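You operate a simulated robot arm through the tools that you are given. There is no shell and no other tool.

You run a simulated robot arm. Do the job below in one go: nothing can be reset, and whatever is moved stays where it is left.

TASK
Blow through the meter with the black lid and sort it.
Fine: clamp it at the air box, arrow with the air; lid open for a puff of one to four seconds, shut again; stop drawn back; tray for runs or stuck. Set down upright: what you pick out.

Only the result counts: the job must be done as asked and must still hold three seconds after the hand-in. Knocking over, shifting, dropping, spilling or breaking anything else fails it. A push-on lid holds only when it is set on centred and level and pressed home; a screw cap is set on level and turned clockwise until tight.

THE ROBOT
A 6-joint arm with a two-finger parallel gripper, fixed in place. Base frame: the origin is at the foot of the arm, x ahead of it, y to its left, z up. Readings come in m, degrees, newtons and seconds.
With the tool pointing down near the work surface it reaches from about 0.36 to 0.88 m from the base axis. Its first joint turns from -115.0 to 115.0 degrees. Payload 3.43 kg.
The TCP is the grasp point between the finger pads, 0.034 m short of the fingertips. In the tool frame z runs along the fingers and y along their closing line. Largest opening 0.128 m; finger width 0.024, thickness 0.012; the body of the gripper, 0.048 by 0.13 m, starts 0.096 m behind the TCP.
Orientation is told as [roll, pitch, yaw] about the base's x, y, z axes, in that order, counted from this pose: with the fingers straight down and closing along the base's y, the tool's x points along the base's -x, its y along +y and its z along -z.

THE INTERFACE
- The arm moves only by the tool servo_tool. Its argument "motion" is one flat list of numbers, 7 for each row, row after row: the shift along the base's x, y, z in units of 100 mm (1.0 is 100 mm), then the turn, a rotation vector about the base's x, y, z in units of 90 degrees (1.0 is 90 degrees), then the finger opening in m, from 0 to 0.128. In form: [dx, dy, dz, ax, ay, az, grip, dx, dy, dz, ax, ay, az, grip, ...]. A call has 1 to 20 rows; each row is the pose to reach, as a shift and turn from the pose commanded when the call began. A call with a number of a shift or a turn outside -1 to 1 is refused whole. Rows are played at 5 a second. More than 0.05 m and 8.6 degrees between two rows, or a gripper value outside its range, and nothing of the call is played. Where a pose cannot be reached the arm comes as near as it can. A force on the tool above 50 N (or 10 N above the force at the start of the call, whichever is more), or a blocked arm, ends the call early, and 0.2 s more pass. The fingers move at their own pace (about 0.108 m/s each) and stop on an object; they squeeze with about 34 N. The grip force told is the motor's: it shows also when the fingers shut on nothing. Time passes only in rows, and 0.2 s behind the last, so rows that repeat a pose let the fingers close. It gives the time, the measured TCP pose, the force on the tool (base axes), the opening and the grip force at its end, in the units of the frame above (readings bear some noise), with the torque about the TCP (base axes, N m) and any sound that the robot's microphone picked up.
- Cameras (640 x 400 px; columns grow to the right, rows downward): "scene" is fixed at [0.219, 0.6499, 1.6653]; the picture's right is [-0.80, -0.60, 0.00], its down [-0.49, 0.67, -0.56] and it looks along [0.33, -0.45, -0.83] (base axes); focal length 305 px, centre (320, 200). "wrist" rides on the gripper at [0.076, -0.011, -0.16] in the tool frame; the picture's right is [0.15, 0.99, 0.00], its down [-0.88, 0.13, -0.46] and it looks along [-0.45, 0.07, 0.89] (tool axes); focal length 234 px, centre (320, 200). There is no depth. A picture from a camera that has moved, and an enlarged one, comes with that camera's place and axes in the base frame and with its lens.
- camera(camera): a new picture of that camera. No time passes.
- slide_trunk(by): slides the trunk up (or, below 0, down) by that many m; the arm rides with it, the base frame stays. It gives what a move gives, with no picture.
- close_up(camera, box): a new picture of the part [left, top, right, bottom] of that camera's present view, enlarged. No time passes.
- hand_in(): hands the job in; it is judged then, once.

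Nothing tells you positions but the pictures and the camera data. Unless the task says otherwise, let go and move clear before handing in.

The tools are called as a command line: name --argument value ..., lists and objects as JSON in quotes. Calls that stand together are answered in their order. servo_tool: Moves the arm, as the interface text tells. Its arguments: {"type":"object","properties":{"motion":{"type":"array","items":{"type":"number"}}},"required":["motion"]} The other tools are called the same way: slide_trunk (by) slides the trunk up or down; camera (camera) takes a picture; close_up (camera, box) takes an enlarged picture of a part of a camera's view; hand_in () hands the job in.

At the start:

```text
clock: 0.0
tool_pos: [0.4786, 0.045, 1.205]
tool_rot: [0.0, 0.0, 0.0]
contact_force: [0.4, 0.2, -0.8]
wrist_torque: [0.05, -0.02, -0.02]
grip_width: 0.1282
gripper_force: 0.1
trunk travel left (down, up): [-0.525, 0.265]
```

scene: 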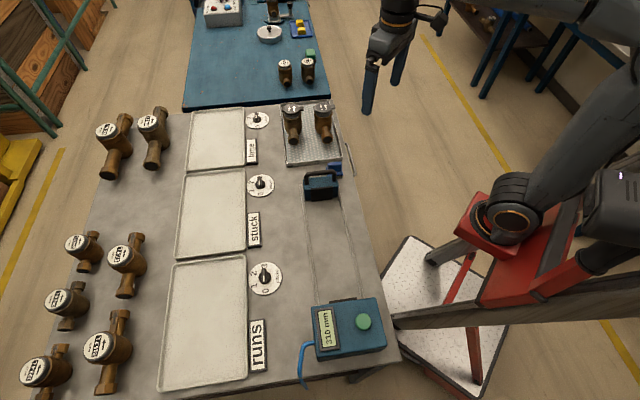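
wrist: 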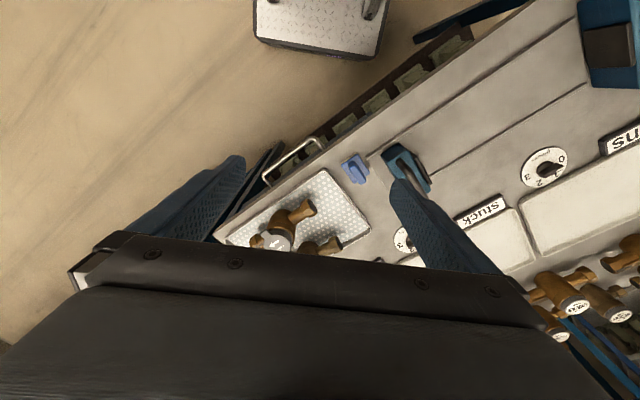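

I see a table with three trays (fine?, stuck, runs), water meters, an air box with a green button and a movable stop. I'll look at everything enlarged first.

close_up --camera "scene" --box '[240, 80, 400, 180]'

close_up --camera "scene" --box '[240, 160, 400, 260]'

close_up --camera "scene" --box '[240, 280, 400, 380]'

close_up --camera "scene" --box '[0, 220, 160, 400]'

close_up --camera "scene" --box '[60, 80, 220, 180]'

close_up --camera "scene" --box '[180, 0, 340, 100]'

close_up --camera "wrist" --box '[200, 120, 460, 280]'

```text
4.00 times, centred on (320, 130) of scene
camera zoom: at [0.219, 0.6499, 1.6653], right [-0.8, -0.6, 0.0], down [-0.49, 0.67, -0.56], along [0.33, -0.45, -0.83], focal length 1220 px, centre (320, 480)
```

zoom: 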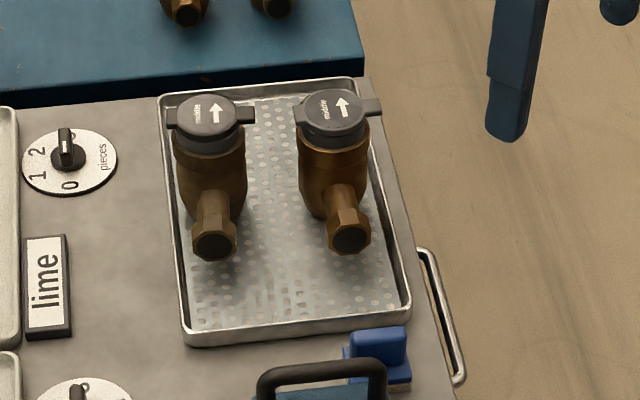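

```text
4.00 times, centred on (320, 210) of scene
camera zoom: at [0.219, 0.6499, 1.6653], right [-0.8, -0.6, 0.0], down [-0.49, 0.67, -0.56], along [0.33, -0.45, -0.83], focal length 1220 px, centre (320, 160)
```

zoom: 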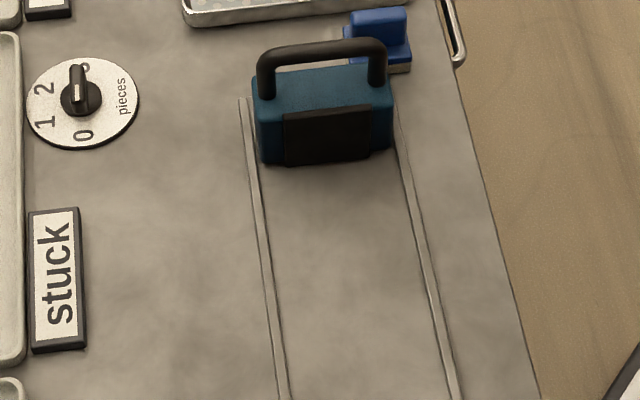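

```text
4.00 times, centred on (320, 330) of scene
camera zoom: at [0.219, 0.6499, 1.6653], right [-0.8, -0.6, 0.0], down [-0.49, 0.67, -0.56], along [0.33, -0.45, -0.83], focal length 1220 px, centre (320, -320)
```

zoom: 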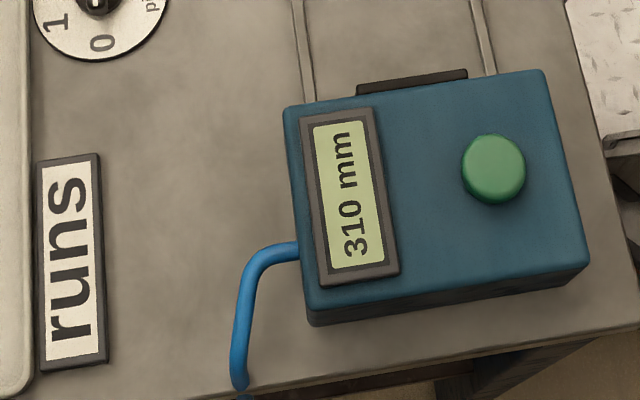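

```text
2.22 times, centred on (80, 310) of scene
camera zoom: at [0.219, 0.6499, 1.6653], right [-0.8, -0.6, 0.0], down [-0.49, 0.67, -0.56], along [0.33, -0.45, -0.83], focal length 678 px, centre (853, -44)
```

zoom: 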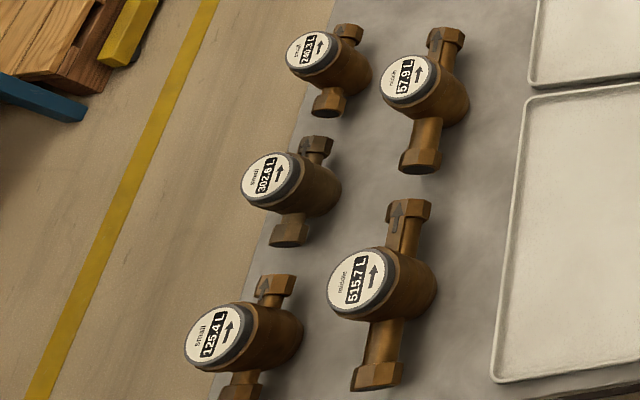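

```text
4.00 times, centred on (140, 130) of scene
camera zoom: at [0.219, 0.6499, 1.6653], right [-0.8, -0.6, 0.0], down [-0.49, 0.67, -0.56], along [0.33, -0.45, -0.83], focal length 1220 px, centre (1040, 480)
```

zoom: 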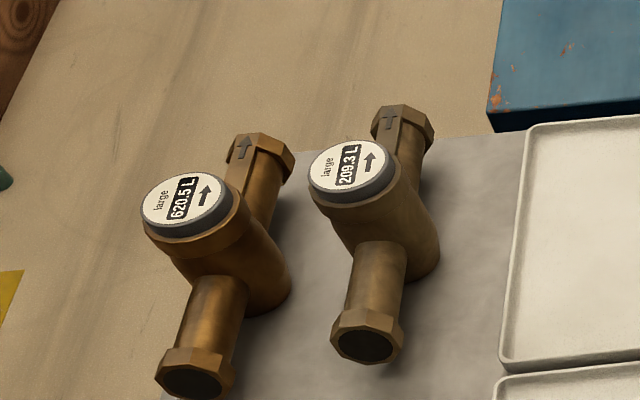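

```text
4.00 times, centred on (260, 50) of scene
camera zoom: at [0.219, 0.6499, 1.6653], right [-0.8, -0.6, 0.0], down [-0.49, 0.67, -0.56], along [0.33, -0.45, -0.83], focal length 1220 px, centre (560, 800)
```

zoom: 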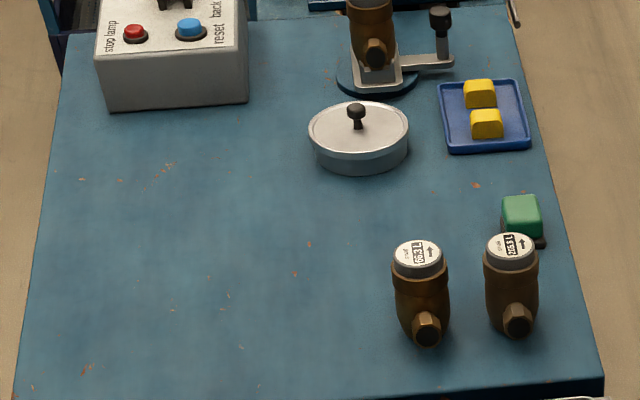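

```text
2.46 times, centred on (330, 200) of wrist
camera zoom: at [0.4022, 0.0348, 1.3654], right [-0.15, 0.99, 0.0], down [0.88, 0.13, 0.46], along [0.45, 0.07, -0.89], focal length 576 px, centre (295, 200)
```

zoom: 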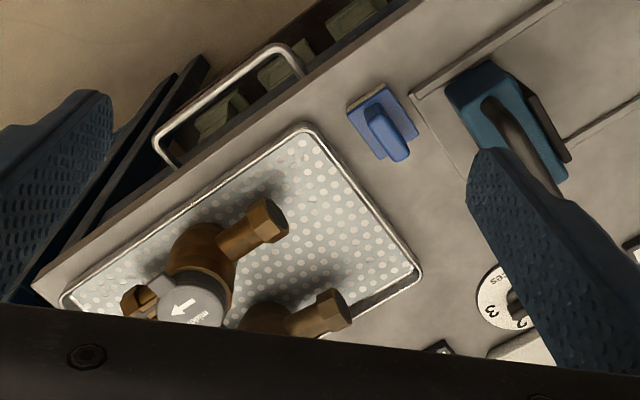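

The meters in the perforated tray have lids; I need to tell which is the black one. I'll zoom in more.

close_up --camera "scene" --box '[276, 95, 340, 135]'

close_up --camera "scene" --box '[300, 285, 396, 345]'

close_up --camera "wrist" --box '[240, 180, 340, 260]'

close_up --camera "wrist" --box '[480, 200, 640, 380]'

```text
10.00 times, centred on (308, 115) of scene
camera zoom: at [0.219, 0.6499, 1.6653], right [-0.8, -0.6, 0.0], down [-0.49, 0.67, -0.56], along [0.33, -0.45, -0.83], focal length 3049 px, centre (440, 1050)
```

zoom: 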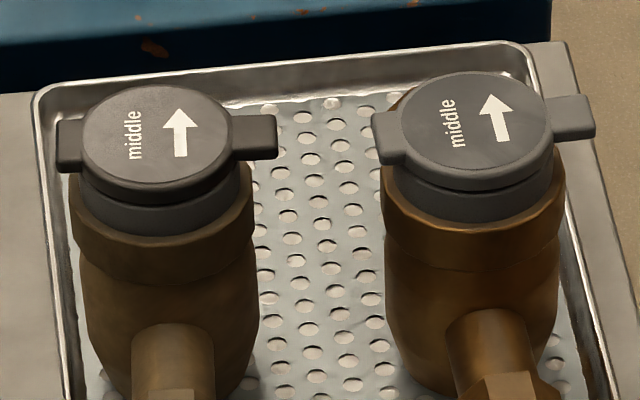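

```text
6.67 times, centred on (348, 315) of scene
camera zoom: at [0.219, 0.6499, 1.6653], right [-0.8, -0.6, 0.0], down [-0.49, 0.67, -0.56], along [0.33, -0.45, -0.83], focal length 2033 px, centre (133, -567)
```

zoom: 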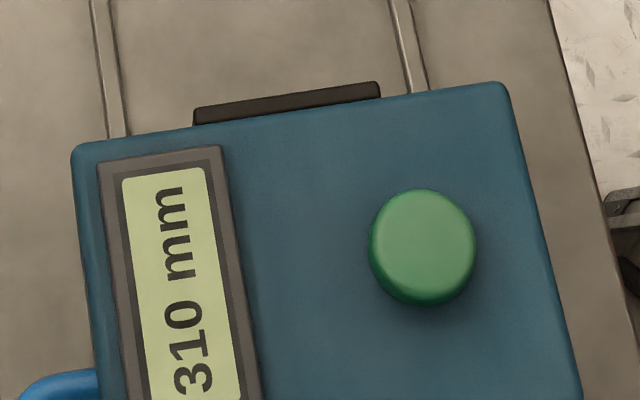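

```text
5.00 times, centred on (290, 220) of wrist
camera zoom: at [0.4022, 0.0348, 1.3654], right [-0.15, 0.99, 0.0], down [0.88, 0.13, 0.46], along [0.45, 0.07, -0.89], focal length 1171 px, centre (470, 100)
```

zoom: 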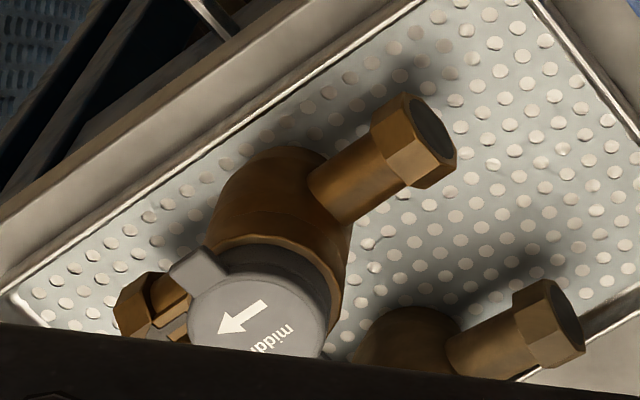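

```text
2.22 times, centred on (560, 290) of wrist
camera zoom: at [0.4022, 0.0348, 1.3654], right [-0.15, 0.99, 0.0], down [0.88, 0.13, 0.46], along [0.45, 0.07, -0.89], focal length 520 px, centre (-213, 0)
```

zoom: 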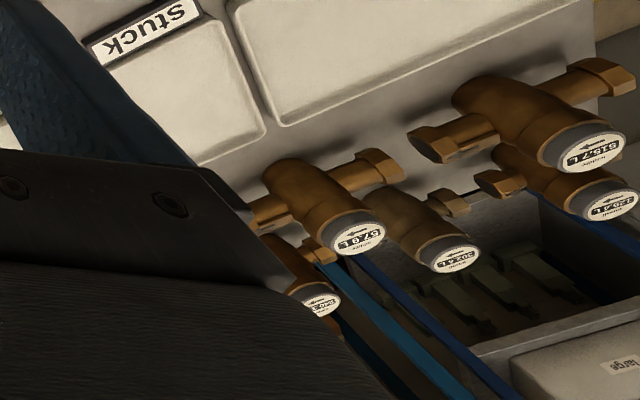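

The left lid (nearer the trays) is black, the right one grey, so the left meter on the drip tray is mine. The rails seem to run at about -45° in base axes. I'll bring the wrist camera over the drip tray with yaw -45°.

servo_tool --motion '[0.16, 0.1, 0, 0, 0, -0.09, 0.1, 0.33, 0.2, 0, 0, 0, -0.18, 0.1, 0.5, 0.3, 0, 0, 0, -0.27, 0.1, 0.66, 0.4, 0, 0, 0, -0.36, 0.1, 0.83, 0.5, 0, 0, 0, -0.45, 0.1, 1, 0.6, 0, 0, 0, -0.5, 0.1]'

servo_tool --motion '[0.3, 0, 0, 0, 0, 0, 0.1, 0.6, 0, 0, 0, 0, 0, 0.1, 0.9, 0, 0, 0, 0, 0, 0.1]'

camera --camera "wrist"

camera --camera "scene"

```text
clock: 1.4
tool_pos: [0.5778, 0.1062, 1.2046]
tool_rot: [0.0, 0.0, -45.0]
contact_force: [0.3, -0.9, 0.0]
wrist_torque: [-0.02, -0.04, 0.01]
grip_width: 0.1002
gripper_force: 0.0
trunk travel left (down, up): [-0.525, 0.265]
```

```text
clock: 2.2
tool_pos: [0.6657, 0.1051, 1.2076]
tool_rot: [0.1, -0.1, -44.9]
contact_force: [-0.4, -0.6, 0.3]
wrist_torque: [0.01, -0.05, -0.01]
grip_width: 0.0999
gripper_force: 0.0
trunk travel left (down, up): [-0.525, 0.265]
```

```text
taken
camera wrist: at [0.6033, 0.1517, 1.3675], right [0.6, 0.8, 0.0], down [0.71, -0.53, 0.46], along [0.37, -0.27, -0.89], focal length 234 px, centre (320, 200)
```

wrist: 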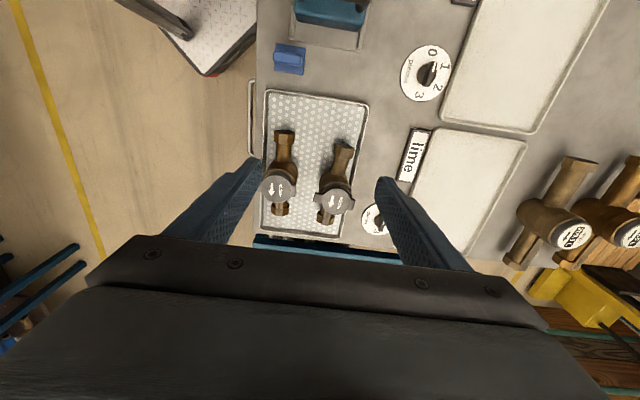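

```text
taken
```

scene: 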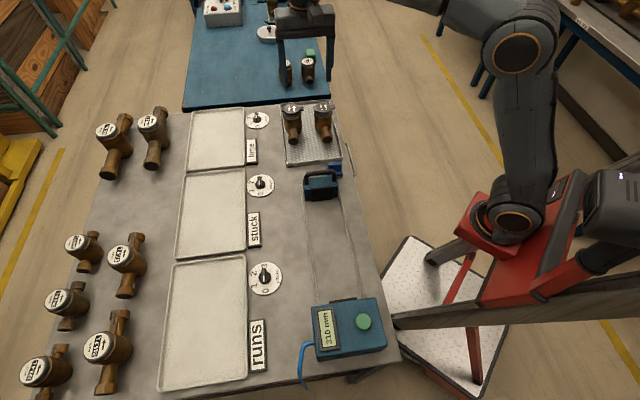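

close_up --camera "wrist" --box '[240, 110, 380, 240]'

close_up --camera "wrist" --box '[260, 160, 360, 230]'

```text
3.08 times, centred on (310, 175) of wrist
camera zoom: at [0.6033, 0.1517, 1.3675], right [0.6, 0.8, 0.0], down [0.71, -0.53, 0.46], along [0.37, -0.27, -0.89], focal length 720 px, centre (351, 277)
```

zoom: 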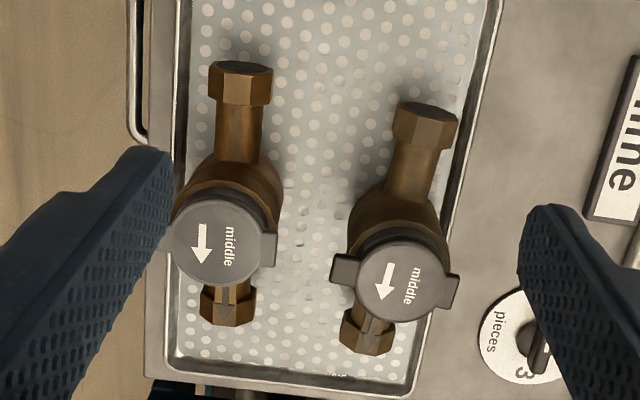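

```text
5.71 times, centred on (310, 195) of wrist
camera zoom: at [0.6033, 0.1517, 1.3675], right [0.6, 0.8, 0.0], down [0.71, -0.53, 0.46], along [0.37, -0.27, -0.89], focal length 1338 px, centre (377, 229)
```

zoom: 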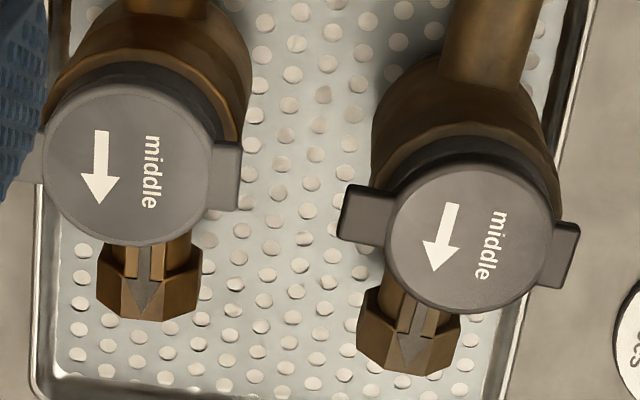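

The black-lidded meter's lid is at about (0.764, 0.068, 1.015), with both arrows pointing away from the air box end. I'll lower the camera for a closer look at the lids and body.

servo_tool --motion '[-0.1, 0.2, -0.4, 0, 0, 0, 0.1, -0.2, 0.4, -0.8, 0, 0, 0, 0.1, -0.2, 0.4, -1, 0, 0, 0, 0.1]'

camera --camera "wrist"

close_up --camera "wrist" --box '[230, 110, 390, 240]'

```text
clock: 3.0
tool_pos: [0.6483, 0.1452, 1.1048]
tool_rot: [0.0, 0.0, -45.0]
contact_force: [0.3, -0.3, 0.5]
wrist_torque: [0.0, -0.02, 0.0]
grip_width: 0.1001
gripper_force: 0.1
trunk travel left (down, up): [-0.525, 0.265]
```

```text
taken
camera wrist: at [0.5855, 0.1911, 1.2646], right [0.6, 0.8, 0.0], down [0.71, -0.53, 0.46], along [0.37, -0.27, -0.89], focal length 234 px, centre (320, 200)
```

wrist: 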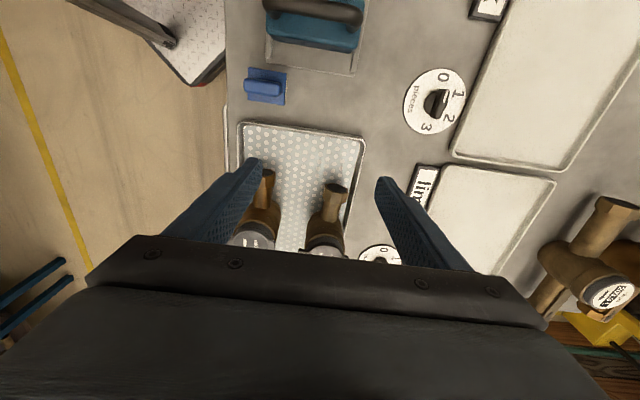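

```text
3.08 times, centred on (310, 175) of wrist
camera zoom: at [0.5855, 0.1911, 1.2646], right [0.6, 0.8, 0.0], down [0.71, -0.53, 0.46], along [0.37, -0.27, -0.89], focal length 720 px, centre (351, 277)
```

zoom: 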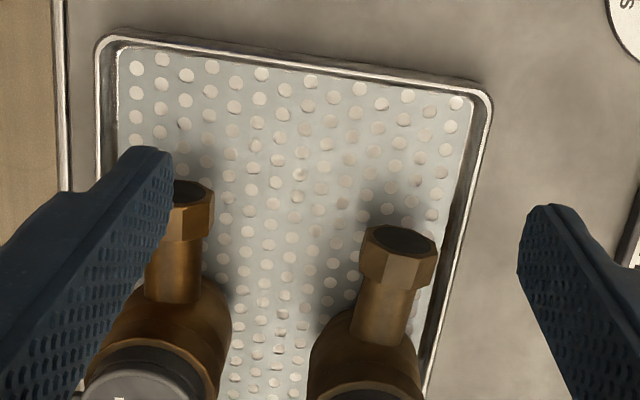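

servo_tool --motion '[0.3, -0.2, 0.05, 0, 0, 0, 0.1, 0.6, -0.4, 0.1, 0, 0, 0, 0.1, 0.9, -0.65, 0.1, 0, 0, 0, 0.1, 1, -0.75, 0.1, 0, 0, 0, 0.1]'

camera --camera "wrist"

close_up --camera "wrist" --box '[240, 120, 380, 220]'

```text
clock: 4.0
tool_pos: [0.7506, 0.0684, 1.1161]
tool_rot: [-0.1, 0.0, -45.0]
contact_force: [-0.1, 0.2, -0.5]
wrist_torque: [-0.02, -0.05, -0.02]
grip_width: 0.1002
gripper_force: 0.0
trunk travel left (down, up): [-0.525, 0.265]
```

```text
taken
camera wrist: at [0.6881, 0.1153, 1.2752], right [0.6, 0.8, 0.0], down [0.71, -0.53, 0.46], along [0.37, -0.27, -0.89], focal length 234 px, centre (320, 200)
```

wrist: 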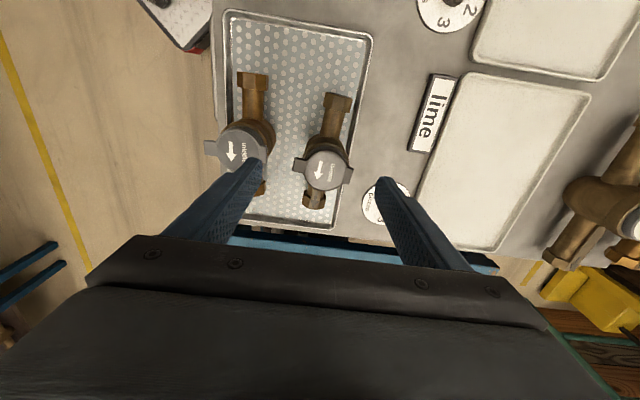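

```text
4.00 times, centred on (310, 170) of wrist
camera zoom: at [0.6881, 0.1153, 1.2752], right [0.6, 0.8, 0.0], down [0.71, -0.53, 0.46], along [0.37, -0.27, -0.89], focal length 937 px, centre (360, 320)
```

zoom: 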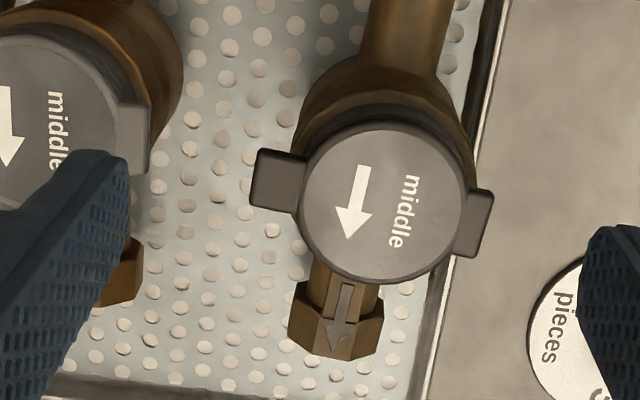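

close_up --camera "wrist" --box '[285, 140, 365, 200]'

close_up --camera "wrist" --box '[200, 110, 280, 170]'

close_up --camera "scene" --box '[276, 100, 340, 150]'

```text
6.67 times, centred on (325, 170) of wrist
camera zoom: at [0.6881, 0.1153, 1.2752], right [0.6, 0.8, 0.0], down [0.71, -0.53, 0.46], along [0.37, -0.27, -0.89], focal length 1561 px, centre (287, 400)
```

zoom: 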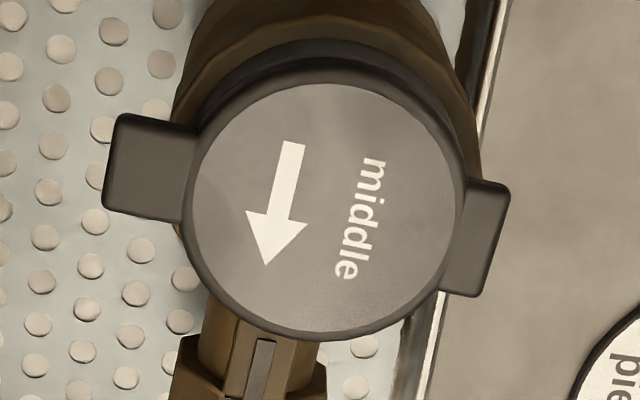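

```text
6.67 times, centred on (240, 140) of wrist
camera zoom: at [0.6881, 0.1153, 1.2752], right [0.6, 0.8, 0.0], down [0.71, -0.53, 0.46], along [0.37, -0.27, -0.89], focal length 1561 px, centre (853, 600)
```

zoom: 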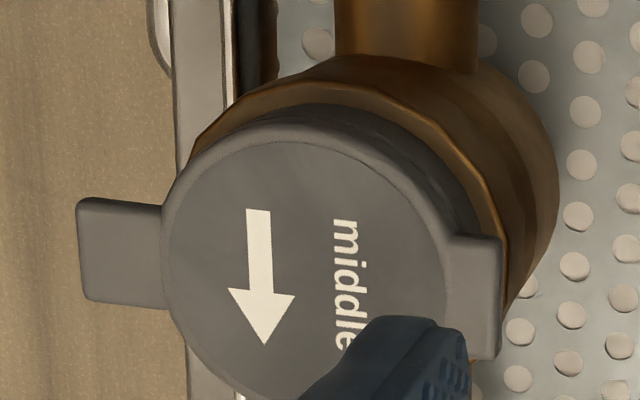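

```text
8.00 times, centred on (308, 125) of scene
camera zoom: at [0.219, 0.6499, 1.6653], right [-0.8, -0.6, 0.0], down [-0.49, 0.67, -0.56], along [0.33, -0.45, -0.83], focal length 2440 px, centre (416, 800)
```

zoom: 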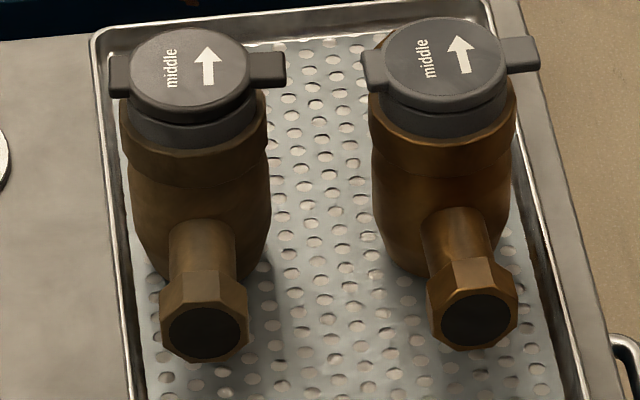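

The darker-edged (black) lid is the meter at about (0.769, 0.065), with its pipe at about -48° and lift tab on the robot side. Next I inspect the air box and stop, turning the wrist to yaw ~+42° on the way.

servo_tool --motion '[-0.25, 0.2, 0.1, 0, 0, 0.09, 0.1, -0.5, 0.4, 0.2, 0, 0, 0.18, 0.1, -0.75, 0.6, 0.3, 0, 0, 0.27, 0.1, -0.95, 0.8, 0.3, 0, 0, 0.36, 0.1, -0.95, 0.8, 0.3, 0, 0, 0.45, 0.1, -0.95, 0.8, 0.3, 0, 0, 0.5, 0.1]'

servo_tool --motion '[-0.25, 0.2, 0, 0, 0, 0.09, 0.1, -0.5, 0.4, 0, 0, 0, 0.18, 0.1, -0.75, 0.6, 0, 0, 0, 0.27, 0.1, -0.95, 0.8, 0, 0, 0, 0.36, 0.1, -0.95, 0.8, 0, 0, 0, 0.45, 0.1, -0.95, 0.8, 0, 0, 0, 0.5, 0.1]'

camera --camera "wrist"

```text
clock: 5.4
tool_pos: [0.6526, 0.1517, 1.1443]
tool_rot: [0.0, -0.1, 0.1]
contact_force: [-0.3, 0.0, 1.2]
wrist_torque: [0.01, -0.01, 0.01]
grip_width: 0.1002
gripper_force: 0.1
trunk travel left (down, up): [-0.525, 0.265]
```

```text
clock: 6.8
tool_pos: [0.5575, 0.2318, 1.1452]
tool_rot: [0.0, 0.0, 45.1]
contact_force: [1.4, -0.5, -0.1]
wrist_torque: [0.01, 0.01, -0.03]
grip_width: 0.0999
gripper_force: 0.0
trunk travel left (down, up): [-0.525, 0.265]
```

```text
taken
camera wrist: at [0.5119, 0.1695, 1.3053], right [-0.8, 0.59, 0.0], down [0.53, 0.72, 0.46], along [0.27, 0.37, -0.89], focal length 234 px, centre (320, 200)
```

wrist: 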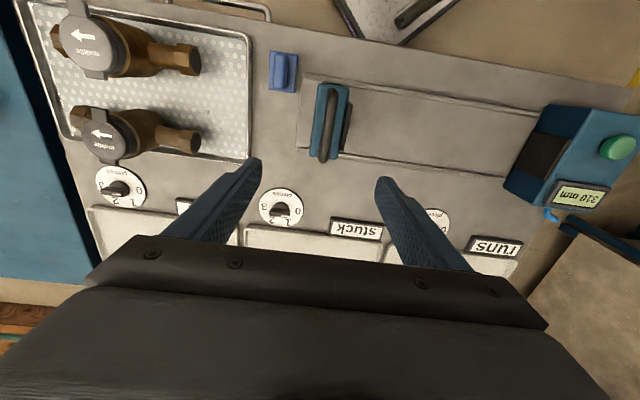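

close_up --camera "wrist" --box '[260, 40, 420, 180]'

close_up --camera "wrist" --box '[480, 70, 640, 220]'

close_up --camera "wrist" --box '[40, 0, 260, 180]'

```text
2.86 times, centred on (340, 110) of wrist
camera zoom: at [0.5119, 0.1695, 1.3053], right [-0.8, 0.59, 0.0], down [0.53, 0.72, 0.46], along [0.27, 0.37, -0.89], focal length 669 px, centre (263, 457)
```

zoom: 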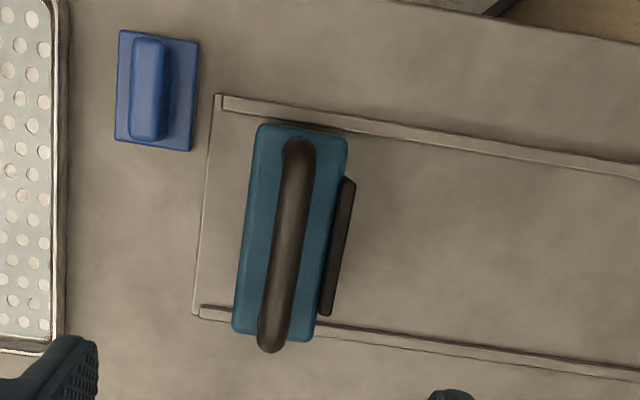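

```text
2.67 times, centred on (560, 145) of wrist
camera zoom: at [0.5119, 0.1695, 1.3053], right [-0.8, 0.59, 0.0], down [0.53, 0.72, 0.46], along [0.27, 0.37, -0.89], focal length 624 px, centre (-320, 347)
```

zoom: 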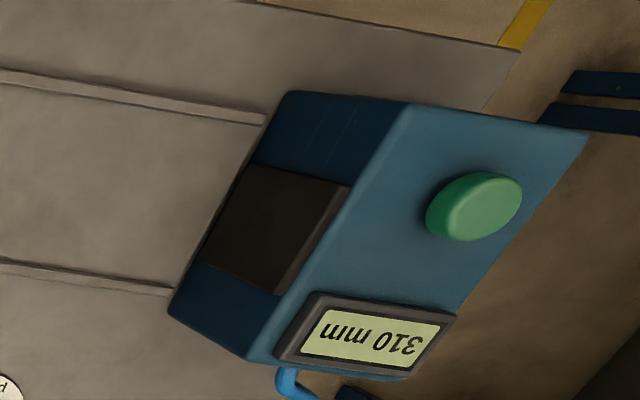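

```text
2.22 times, centred on (150, 90) of wrist
camera zoom: at [0.5119, 0.1695, 1.3053], right [-0.8, 0.59, 0.0], down [0.53, 0.72, 0.46], along [0.27, 0.37, -0.89], focal length 520 px, centre (698, 444)
```

zoom: 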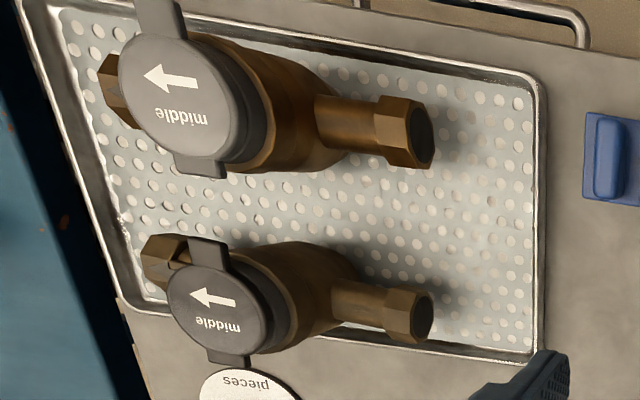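

I now have the geometry: rails at -45°, clamp axis about n = 0.537, box pad at e ≈ -0.11, stop pad at e ≈ 0.20. I'll go back above the black-lidded meter with yaw 42° (fingers closing along its pipe) and check the alignment by eye.

servo_tool --motion '[0.35, -0.25, 0, 0, 0, -0.033, 0.1, 0.7, -0.5, 0, 0, 0, -0.033, 0.1, 1, -0.8, 0, 0, 0, -0.033, 0.1]'

servo_tool --motion '[0.35, -0.25, 0, 0, 0, 0, 0.1, 0.7, -0.5, 0, 0, 0, 0, 0.1, 1, -0.85, 0, 0, 0, 0, 0.1]'

camera --camera "wrist"

close_up --camera "wrist" --box '[230, 80, 410, 240]'

```text
clock: 7.6
tool_pos: [0.6588, 0.1501, 1.1469]
tool_rot: [0.0, 0.0, 42.1]
contact_force: [-0.9, 1.1, 0.9]
wrist_torque: [-0.06, -0.01, 0.01]
grip_width: 0.1
gripper_force: 0.0
trunk travel left (down, up): [-0.525, 0.265]
```

```text
clock: 8.4
tool_pos: [0.7594, 0.0625, 1.143]
tool_rot: [-0.1, -0.1, 42.2]
contact_force: [-1.1, 0.0, 0.6]
wrist_torque: [-0.06, -0.09, 0.0]
grip_width: 0.0997
gripper_force: 0.0
trunk travel left (down, up): [-0.525, 0.265]
```

```text
taken
camera wrist: at [0.7103, 0.004, 1.3037], right [-0.77, 0.64, 0.0], down [0.57, 0.69, 0.46], along [0.29, 0.35, -0.89], focal length 234 px, centre (320, 200)
```

wrist: 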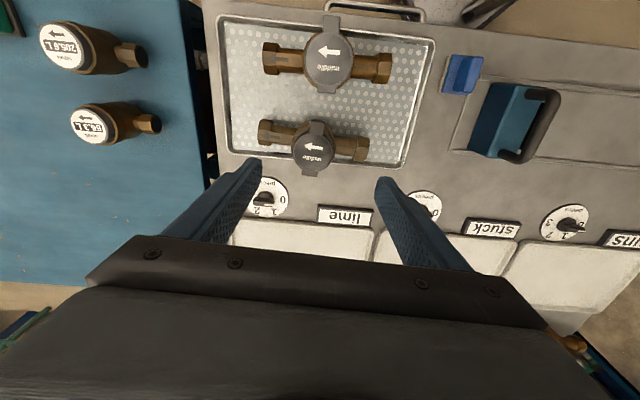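

```text
2.50 times, centred on (320, 160) of wrist
camera zoom: at [0.7103, 0.004, 1.3037], right [-0.77, 0.64, 0.0], down [0.57, 0.69, 0.46], along [0.29, 0.35, -0.89], focal length 585 px, centre (320, 300)
```

zoom: 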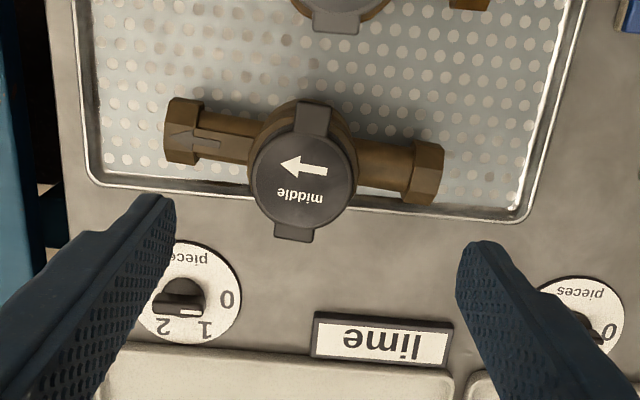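

The view is clear: the lid centre triangulates to about (0.769, 0.0635, 1.003). I centre the gripper and descend partway, then check.

servo_tool --motion '[0.095, 0.01, -0.3, 0, 0, 0, 0.09, 0.095, 0.01, -0.7, 0, 0, 0, 0.09, 0.095, 0.01, -1, 0, 0, 0, 0.09, 0.095, 0.01, -1, 0, 0, 0, 0.09]'

camera --camera "wrist"

close_up --camera "scene" --box '[260, 60, 388, 160]'

```text
clock: 9.4
tool_pos: [0.7688, 0.0659, 1.0448]
tool_rot: [0.1, 0.0, 42.0]
contact_force: [-0.4, 0.4, -0.2]
wrist_torque: [-0.01, 0.01, 0.02]
grip_width: 0.09
gripper_force: 0.1
trunk travel left (down, up): [-0.525, 0.265]
```

```text
taken
camera wrist: at [0.7193, 0.0067, 1.2043], right [-0.77, 0.64, 0.0], down [0.57, 0.69, 0.46], along [0.29, 0.35, -0.89], focal length 234 px, centre (320, 200)
```

wrist: 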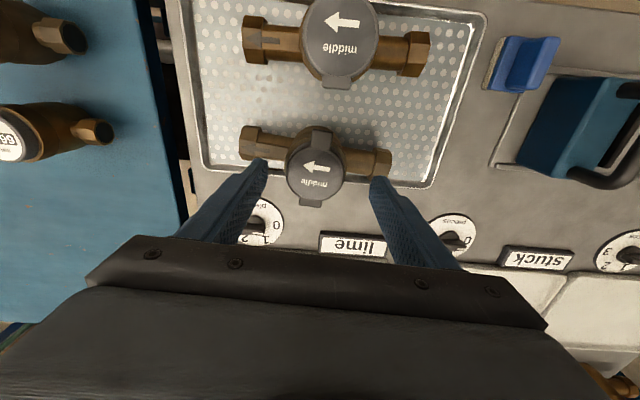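

```text
4.00 times, centred on (324, 110) of scene
camera zoom: at [0.219, 0.6499, 1.6653], right [-0.8, -0.6, 0.0], down [-0.49, 0.67, -0.56], along [0.33, -0.45, -0.83], focal length 1220 px, centre (304, 560)
```

zoom: 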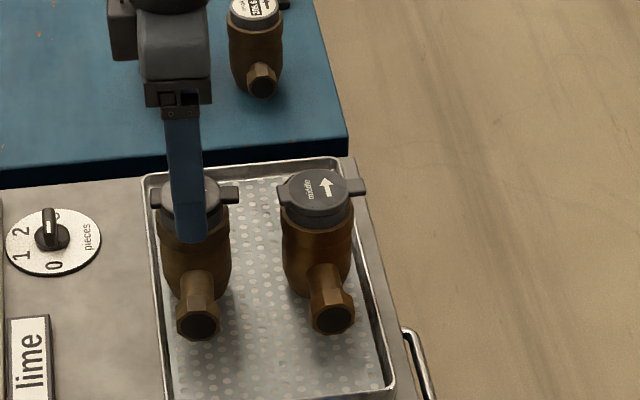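

servo_tool --motion '[0.02, -0.035, -0.15, 0, 0, 0, 0.09, 0.02, -0.035, -0.3, 0, 0, 0, 0.09, 0.02, -0.035, -0.46, 0, 0, 0, 0.09, 0.02, -0.035, -0.46, 0, 0, 0, 0.09]'

camera --camera "wrist"

close_up --camera "wrist" --box '[220, 120, 420, 240]'

close_up --camera "scene" --box '[260, 80, 340, 160]'

```text
clock: 10.4
tool_pos: [0.7695, 0.0626, 1.0001]
tool_rot: [0.0, -0.1, 42.0]
contact_force: [-0.6, 0.0, -0.9]
wrist_torque: [0.0, -0.02, 0.01]
grip_width: 0.0901
gripper_force: 0.1
trunk travel left (down, up): [-0.525, 0.265]
```

```text
taken
camera wrist: at [0.7214, 0.0037, 1.1596], right [-0.77, 0.64, 0.0], down [0.57, 0.69, 0.46], along [0.29, 0.35, -0.89], focal length 234 px, centre (320, 200)
```

wrist: 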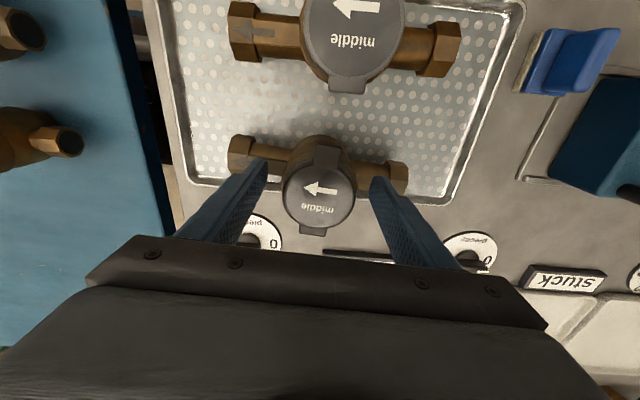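

```text
3.20 times, centred on (320, 180) of wrist
camera zoom: at [0.7214, 0.0037, 1.1596], right [-0.77, 0.64, 0.0], down [0.57, 0.69, 0.46], along [0.29, 0.35, -0.89], focal length 749 px, centre (320, 264)
```

zoom: 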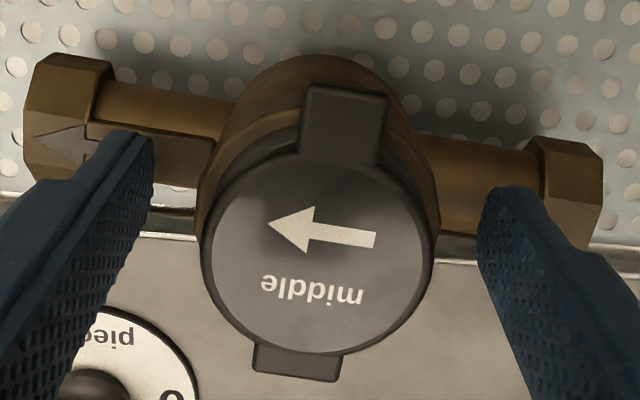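

```text
5.00 times, centred on (300, 120) of scene
camera zoom: at [0.219, 0.6499, 1.6653], right [-0.8, -0.6, 0.0], down [-0.49, 0.67, -0.56], along [0.33, -0.45, -0.83], focal length 1525 px, centre (420, 600)
```

zoom: 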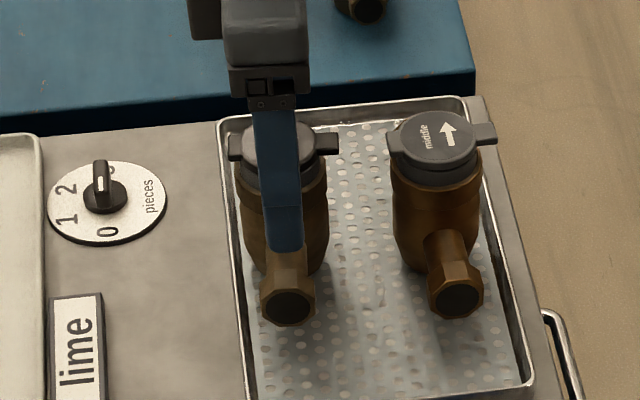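

Fingers straddle the barrel just above the pipe with no contact. Closing the grip now.

servo_tool --motion '[0, 0, 0, 0, 0, 0, 0.05, 0, 0, 0, 0, 0, 0, 0.04, 0, 0, 0, 0, 0, 0, 0.03, 0, 0, 0, 0, 0, 0, 0.03]'

close_up --camera "wrist" --box '[220, 120, 420, 240]'

close_up --camera "scene" --box '[260, 80, 340, 160]'

```text
clock: 11.4
tool_pos: [0.7714, 0.0617, 0.9988]
tool_rot: [0.0, 0.0, 42.1]
contact_force: [2.7, -1.6, 1.1]
wrist_torque: [-0.05, -0.07, 0.0]
grip_width: 0.0612
gripper_force: 33.7
trunk travel left (down, up): [-0.525, 0.265]
```

```text
3.20 times, centred on (320, 180) of wrist
camera zoom: at [0.7215, 0.0036, 1.1597], right [-0.77, 0.64, 0.0], down [0.57, 0.69, 0.46], along [0.29, 0.35, -0.89], focal length 749 px, centre (320, 264)
```

zoom: 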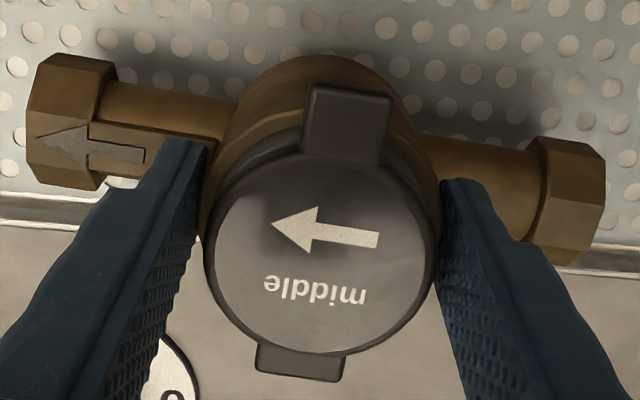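

```text
5.00 times, centred on (300, 120) of scene
camera zoom: at [0.219, 0.6499, 1.6653], right [-0.8, -0.6, 0.0], down [-0.49, 0.67, -0.56], along [0.33, -0.45, -0.83], focal length 1525 px, centre (420, 600)
```

zoom: 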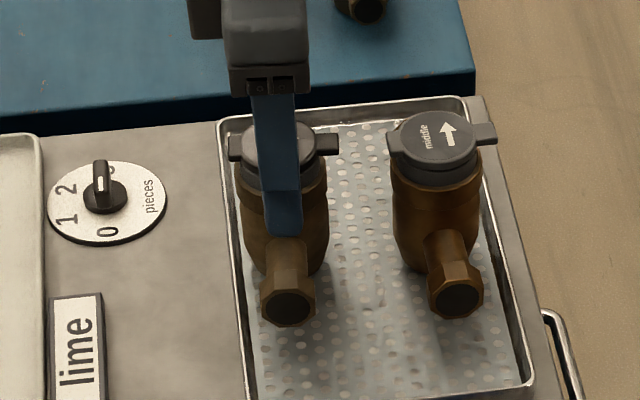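

Gripped at 61 mm. Lifting straight up slowly.

servo_tool --motion '[0, 0, 0.05, 0, 0, 0, 0.03, 0, 0, 0.15, 0, 0, 0, 0.03, 0, 0, 0.3, 0, 0, 0, 0.03, 0, 0, 0.45, 0, 0, 0, 0.03, 0, 0, 0.6, 0, 0, 0, 0.03, 0, 0, 0.75, 0, 0, 0, 0.03, 0, 0, 0.9, 0, 0, 0, 0.03, 0, 0, 1, 0, 0, 0, 0.03]'

camera --camera "wrist"

camera --camera "scene"

```text
clock: 13.2
tool_pos: [0.7708, 0.0635, 1.0986]
tool_rot: [0.0, 0.0, 42.0]
contact_force: [1.0, 1.2, -7.3]
wrist_torque: [-0.16, 0.11, 0.0]
grip_width: 0.0517
gripper_force: 34.8
trunk travel left (down, up): [-0.525, 0.265]
```

```text
taken
camera wrist: at [0.7217, 0.0047, 1.2595], right [-0.77, 0.64, 0.0], down [0.57, 0.69, 0.46], along [0.29, 0.35, -0.89], focal length 234 px, centre (320, 200)
```

wrist: 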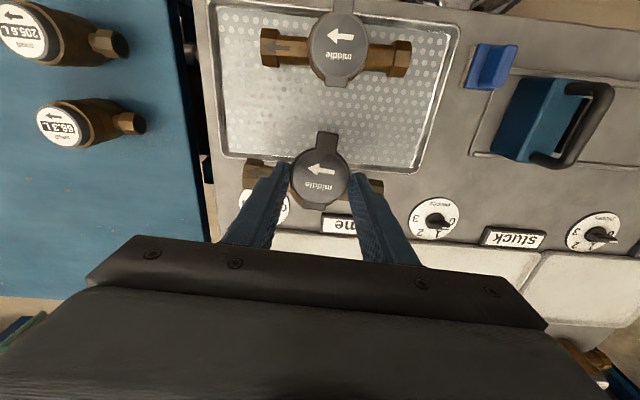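

```text
taken
```

scene: 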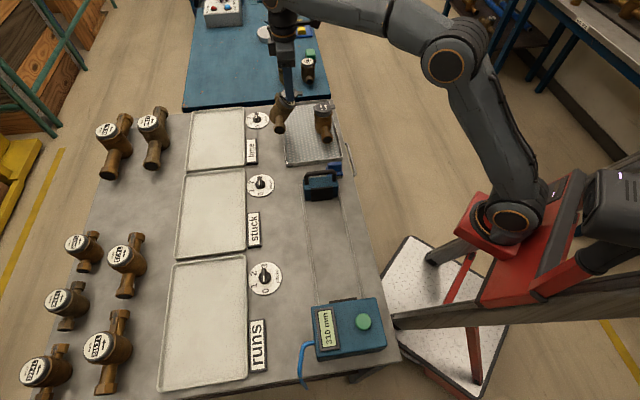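

Width changed from 61 to 52 mm, so the meter may have slipped within the grip. Checking closely.

close_up --camera "wrist" --box '[230, 110, 410, 240]'

close_up --camera "scene" --box '[250, 50, 340, 150]'

```text
3.08 times, centred on (320, 175) of wrist
camera zoom: at [0.7217, 0.0047, 1.2595], right [-0.77, 0.64, 0.0], down [0.57, 0.69, 0.46], along [0.29, 0.35, -0.89], focal length 720 px, centre (320, 277)
```

zoom: 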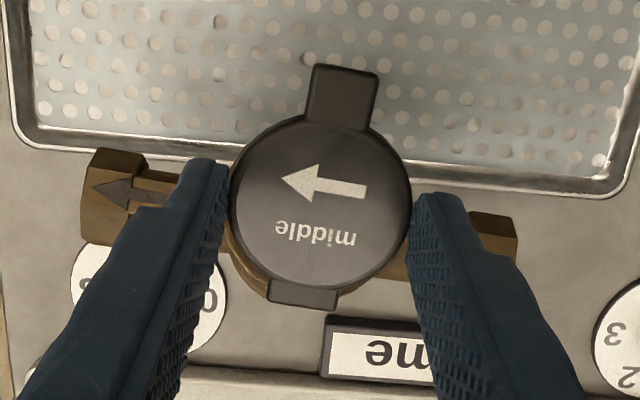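

```text
4.00 times, centred on (295, 100) of scene
camera zoom: at [0.219, 0.6499, 1.6653], right [-0.8, -0.6, 0.0], down [-0.49, 0.67, -0.56], along [0.33, -0.45, -0.83], focal length 1220 px, centre (420, 600)
```

zoom: 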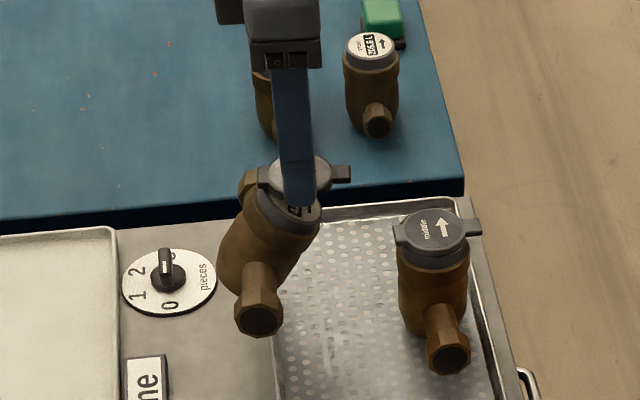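

The fingers slipped up to the lid and the body is hanging from the hinge, so I must set it back gently. I'll shift it towards the free inner area of the drip tray and lower it slowly, then look.

servo_tool --motion '[-0.03, 0, 0, 0, 0, 0, 0.03, -0.08, -0.01, 0, 0, 0, 0, 0.03, -0.14, -0.02, 0, 0, 0, 0, 0.03, -0.2, -0.03, 0, 0, 0, 0, 0.03, -0.26, -0.04, -0.03, 0, 0, 0, 0.03, -0.32, -0.05, -0.07, 0, 0, 0, 0.03, -0.38, -0.055, -0.11, 0, 0, 0, 0.03, -0.44, -0.065, -0.15, 0, 0, 0, 0.03, -0.49, -0.07, -0.19, 0, 0, 0, 0.03, -0.53, -0.078, -0.23, 0, 0, 0, 0.03, -0.535, -0.078, -0.27, 0, 0, 0, 0.03, -0.535, -0.078, -0.3, 0, 0, 0, 0.03]'

camera --camera "wrist"

close_up --camera "wrist" --box '[220, 80, 420, 240]'

close_up --camera "scene" --box '[260, 60, 350, 150]'

```text
clock: 15.8
tool_pos: [0.7179, 0.0556, 1.0699]
tool_rot: [0.1, 0.0, 42.0]
contact_force: [-0.7, -0.5, -7.0]
wrist_torque: [-0.14, 0.16, -0.01]
grip_width: 0.0523
gripper_force: 34.2
trunk travel left (down, up): [-0.525, 0.265]
```

```text
taken
camera wrist: at [0.6674, -0.0031, 1.2295], right [-0.77, 0.64, 0.0], down [0.57, 0.69, 0.46], along [0.29, 0.35, -0.89], focal length 234 px, centre (320, 200)
```

wrist: 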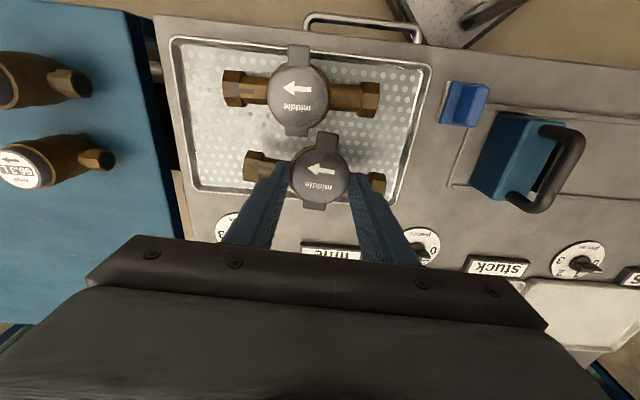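

```text
2.50 times, centred on (320, 160) of wrist
camera zoom: at [0.6674, -0.0031, 1.2295], right [-0.77, 0.64, 0.0], down [0.57, 0.69, 0.46], along [0.29, 0.35, -0.89], focal length 585 px, centre (320, 300)
```

zoom: 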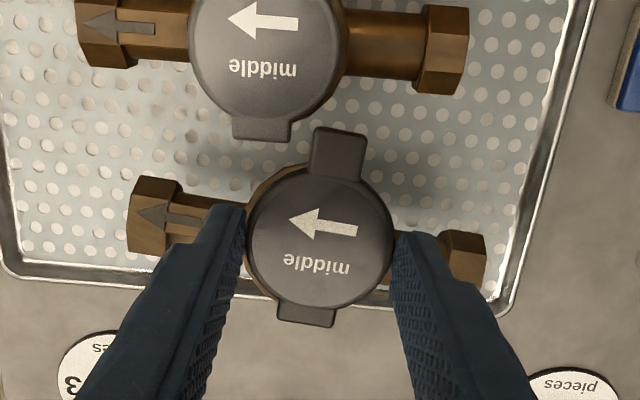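

```text
4.44 times, centred on (305, 105) of scene
camera zoom: at [0.219, 0.6499, 1.6653], right [-0.8, -0.6, 0.0], down [-0.49, 0.67, -0.56], along [0.33, -0.45, -0.83], focal length 1355 px, centre (387, 622)
```

zoom: 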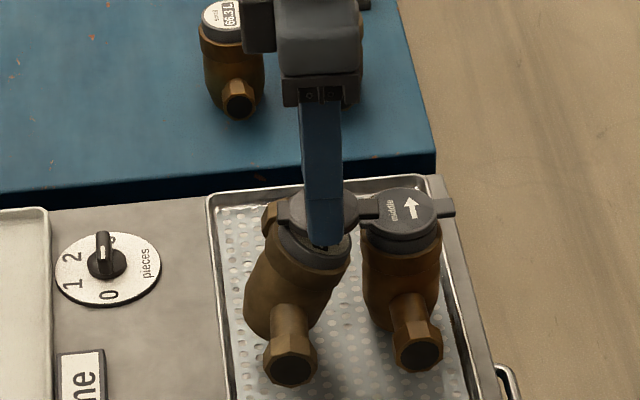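

servo_tool --motion '[0, 0, -0.04, 0, 0, 0, 0.03, 0, 0, -0.08, 0, 0, 0, 0.03, 0, 0, -0.12, 0, 0, 0, 0.03, 0, 0, -0.16, 0, 0, 0, 0.03, 0, 0, -0.19, 0, 0, 0, 0.03]'

close_up --camera "scene" --box '[270, 80, 350, 150]'

```text
clock: 17.0
tool_pos: [0.7155, 0.0548, 1.0534]
tool_rot: [-0.2, -0.3, 42.1]
contact_force: [-0.2, 1.0, 22.0]
wrist_torque: [0.53, -0.49, 0.06]
grip_width: 0.0523
gripper_force: 34.3
trunk travel left (down, up): [-0.525, 0.265]
```

```text
5.71 times, centred on (310, 115) of scene
camera zoom: at [0.219, 0.6499, 1.6653], right [-0.8, -0.6, 0.0], down [-0.49, 0.67, -0.56], along [0.33, -0.45, -0.83], focal length 1742 px, centre (377, 686)
```

zoom: 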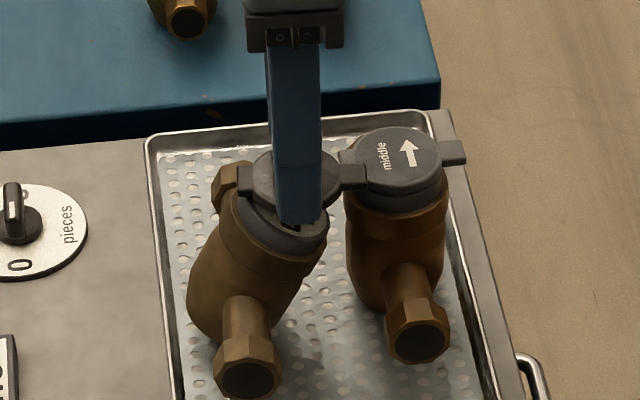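

The body has touched the tray floor on its lower edge. Now I roll it upright about that edge by moving outward while lowering along the arc.

servo_tool --motion '[0, 0, 0.03, 0, 0, 0, 0.03, 0.03, 0.027, 0.029, 0, 0, 0, 0.03, 0.06, 0.054, 0.026, 0, 0, 0, 0.03, 0.09, 0.08, 0.02, 0, 0, 0, 0.03, 0.119, 0.107, 0.012, 0, 0, 0, 0.03]'

close_up --camera "scene" --box '[270, 80, 350, 150]'

close_up --camera "wrist" --box '[220, 80, 420, 240]'

```text
clock: 18.2
tool_pos: [0.7287, 0.0654, 1.0523]
tool_rot: [-0.1, -0.2, 42.0]
contact_force: [3.9, -0.9, 11.1]
wrist_torque: [-0.01, -0.65, 0.03]
grip_width: 0.0522
gripper_force: 34.4
trunk travel left (down, up): [-0.525, 0.265]
```

```text
5.71 times, centred on (310, 115) of scene
camera zoom: at [0.219, 0.6499, 1.6653], right [-0.8, -0.6, 0.0], down [-0.49, 0.67, -0.56], along [0.33, -0.45, -0.83], focal length 1742 px, centre (377, 686)
```

zoom: 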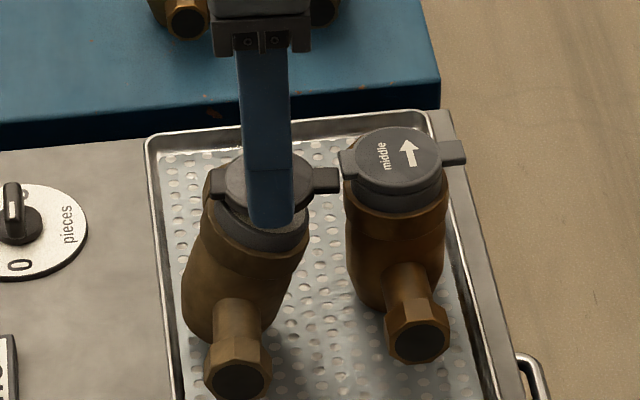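

```text
2.50 times, centred on (320, 160) of wrist
camera zoom: at [0.6789, 0.007, 1.2121], right [-0.77, 0.64, 0.0], down [0.57, 0.69, 0.46], along [0.29, 0.35, -0.89], focal length 585 px, centre (320, 300)
```

zoom: 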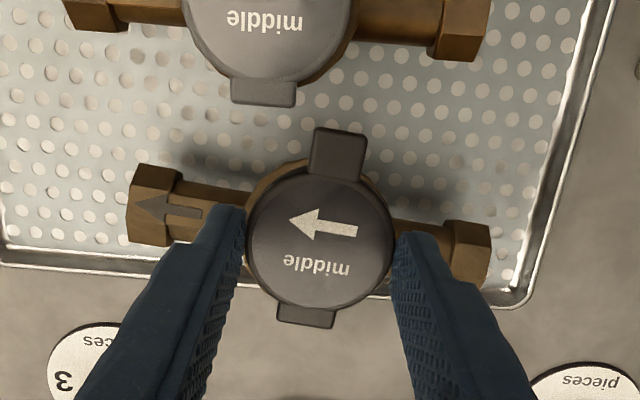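

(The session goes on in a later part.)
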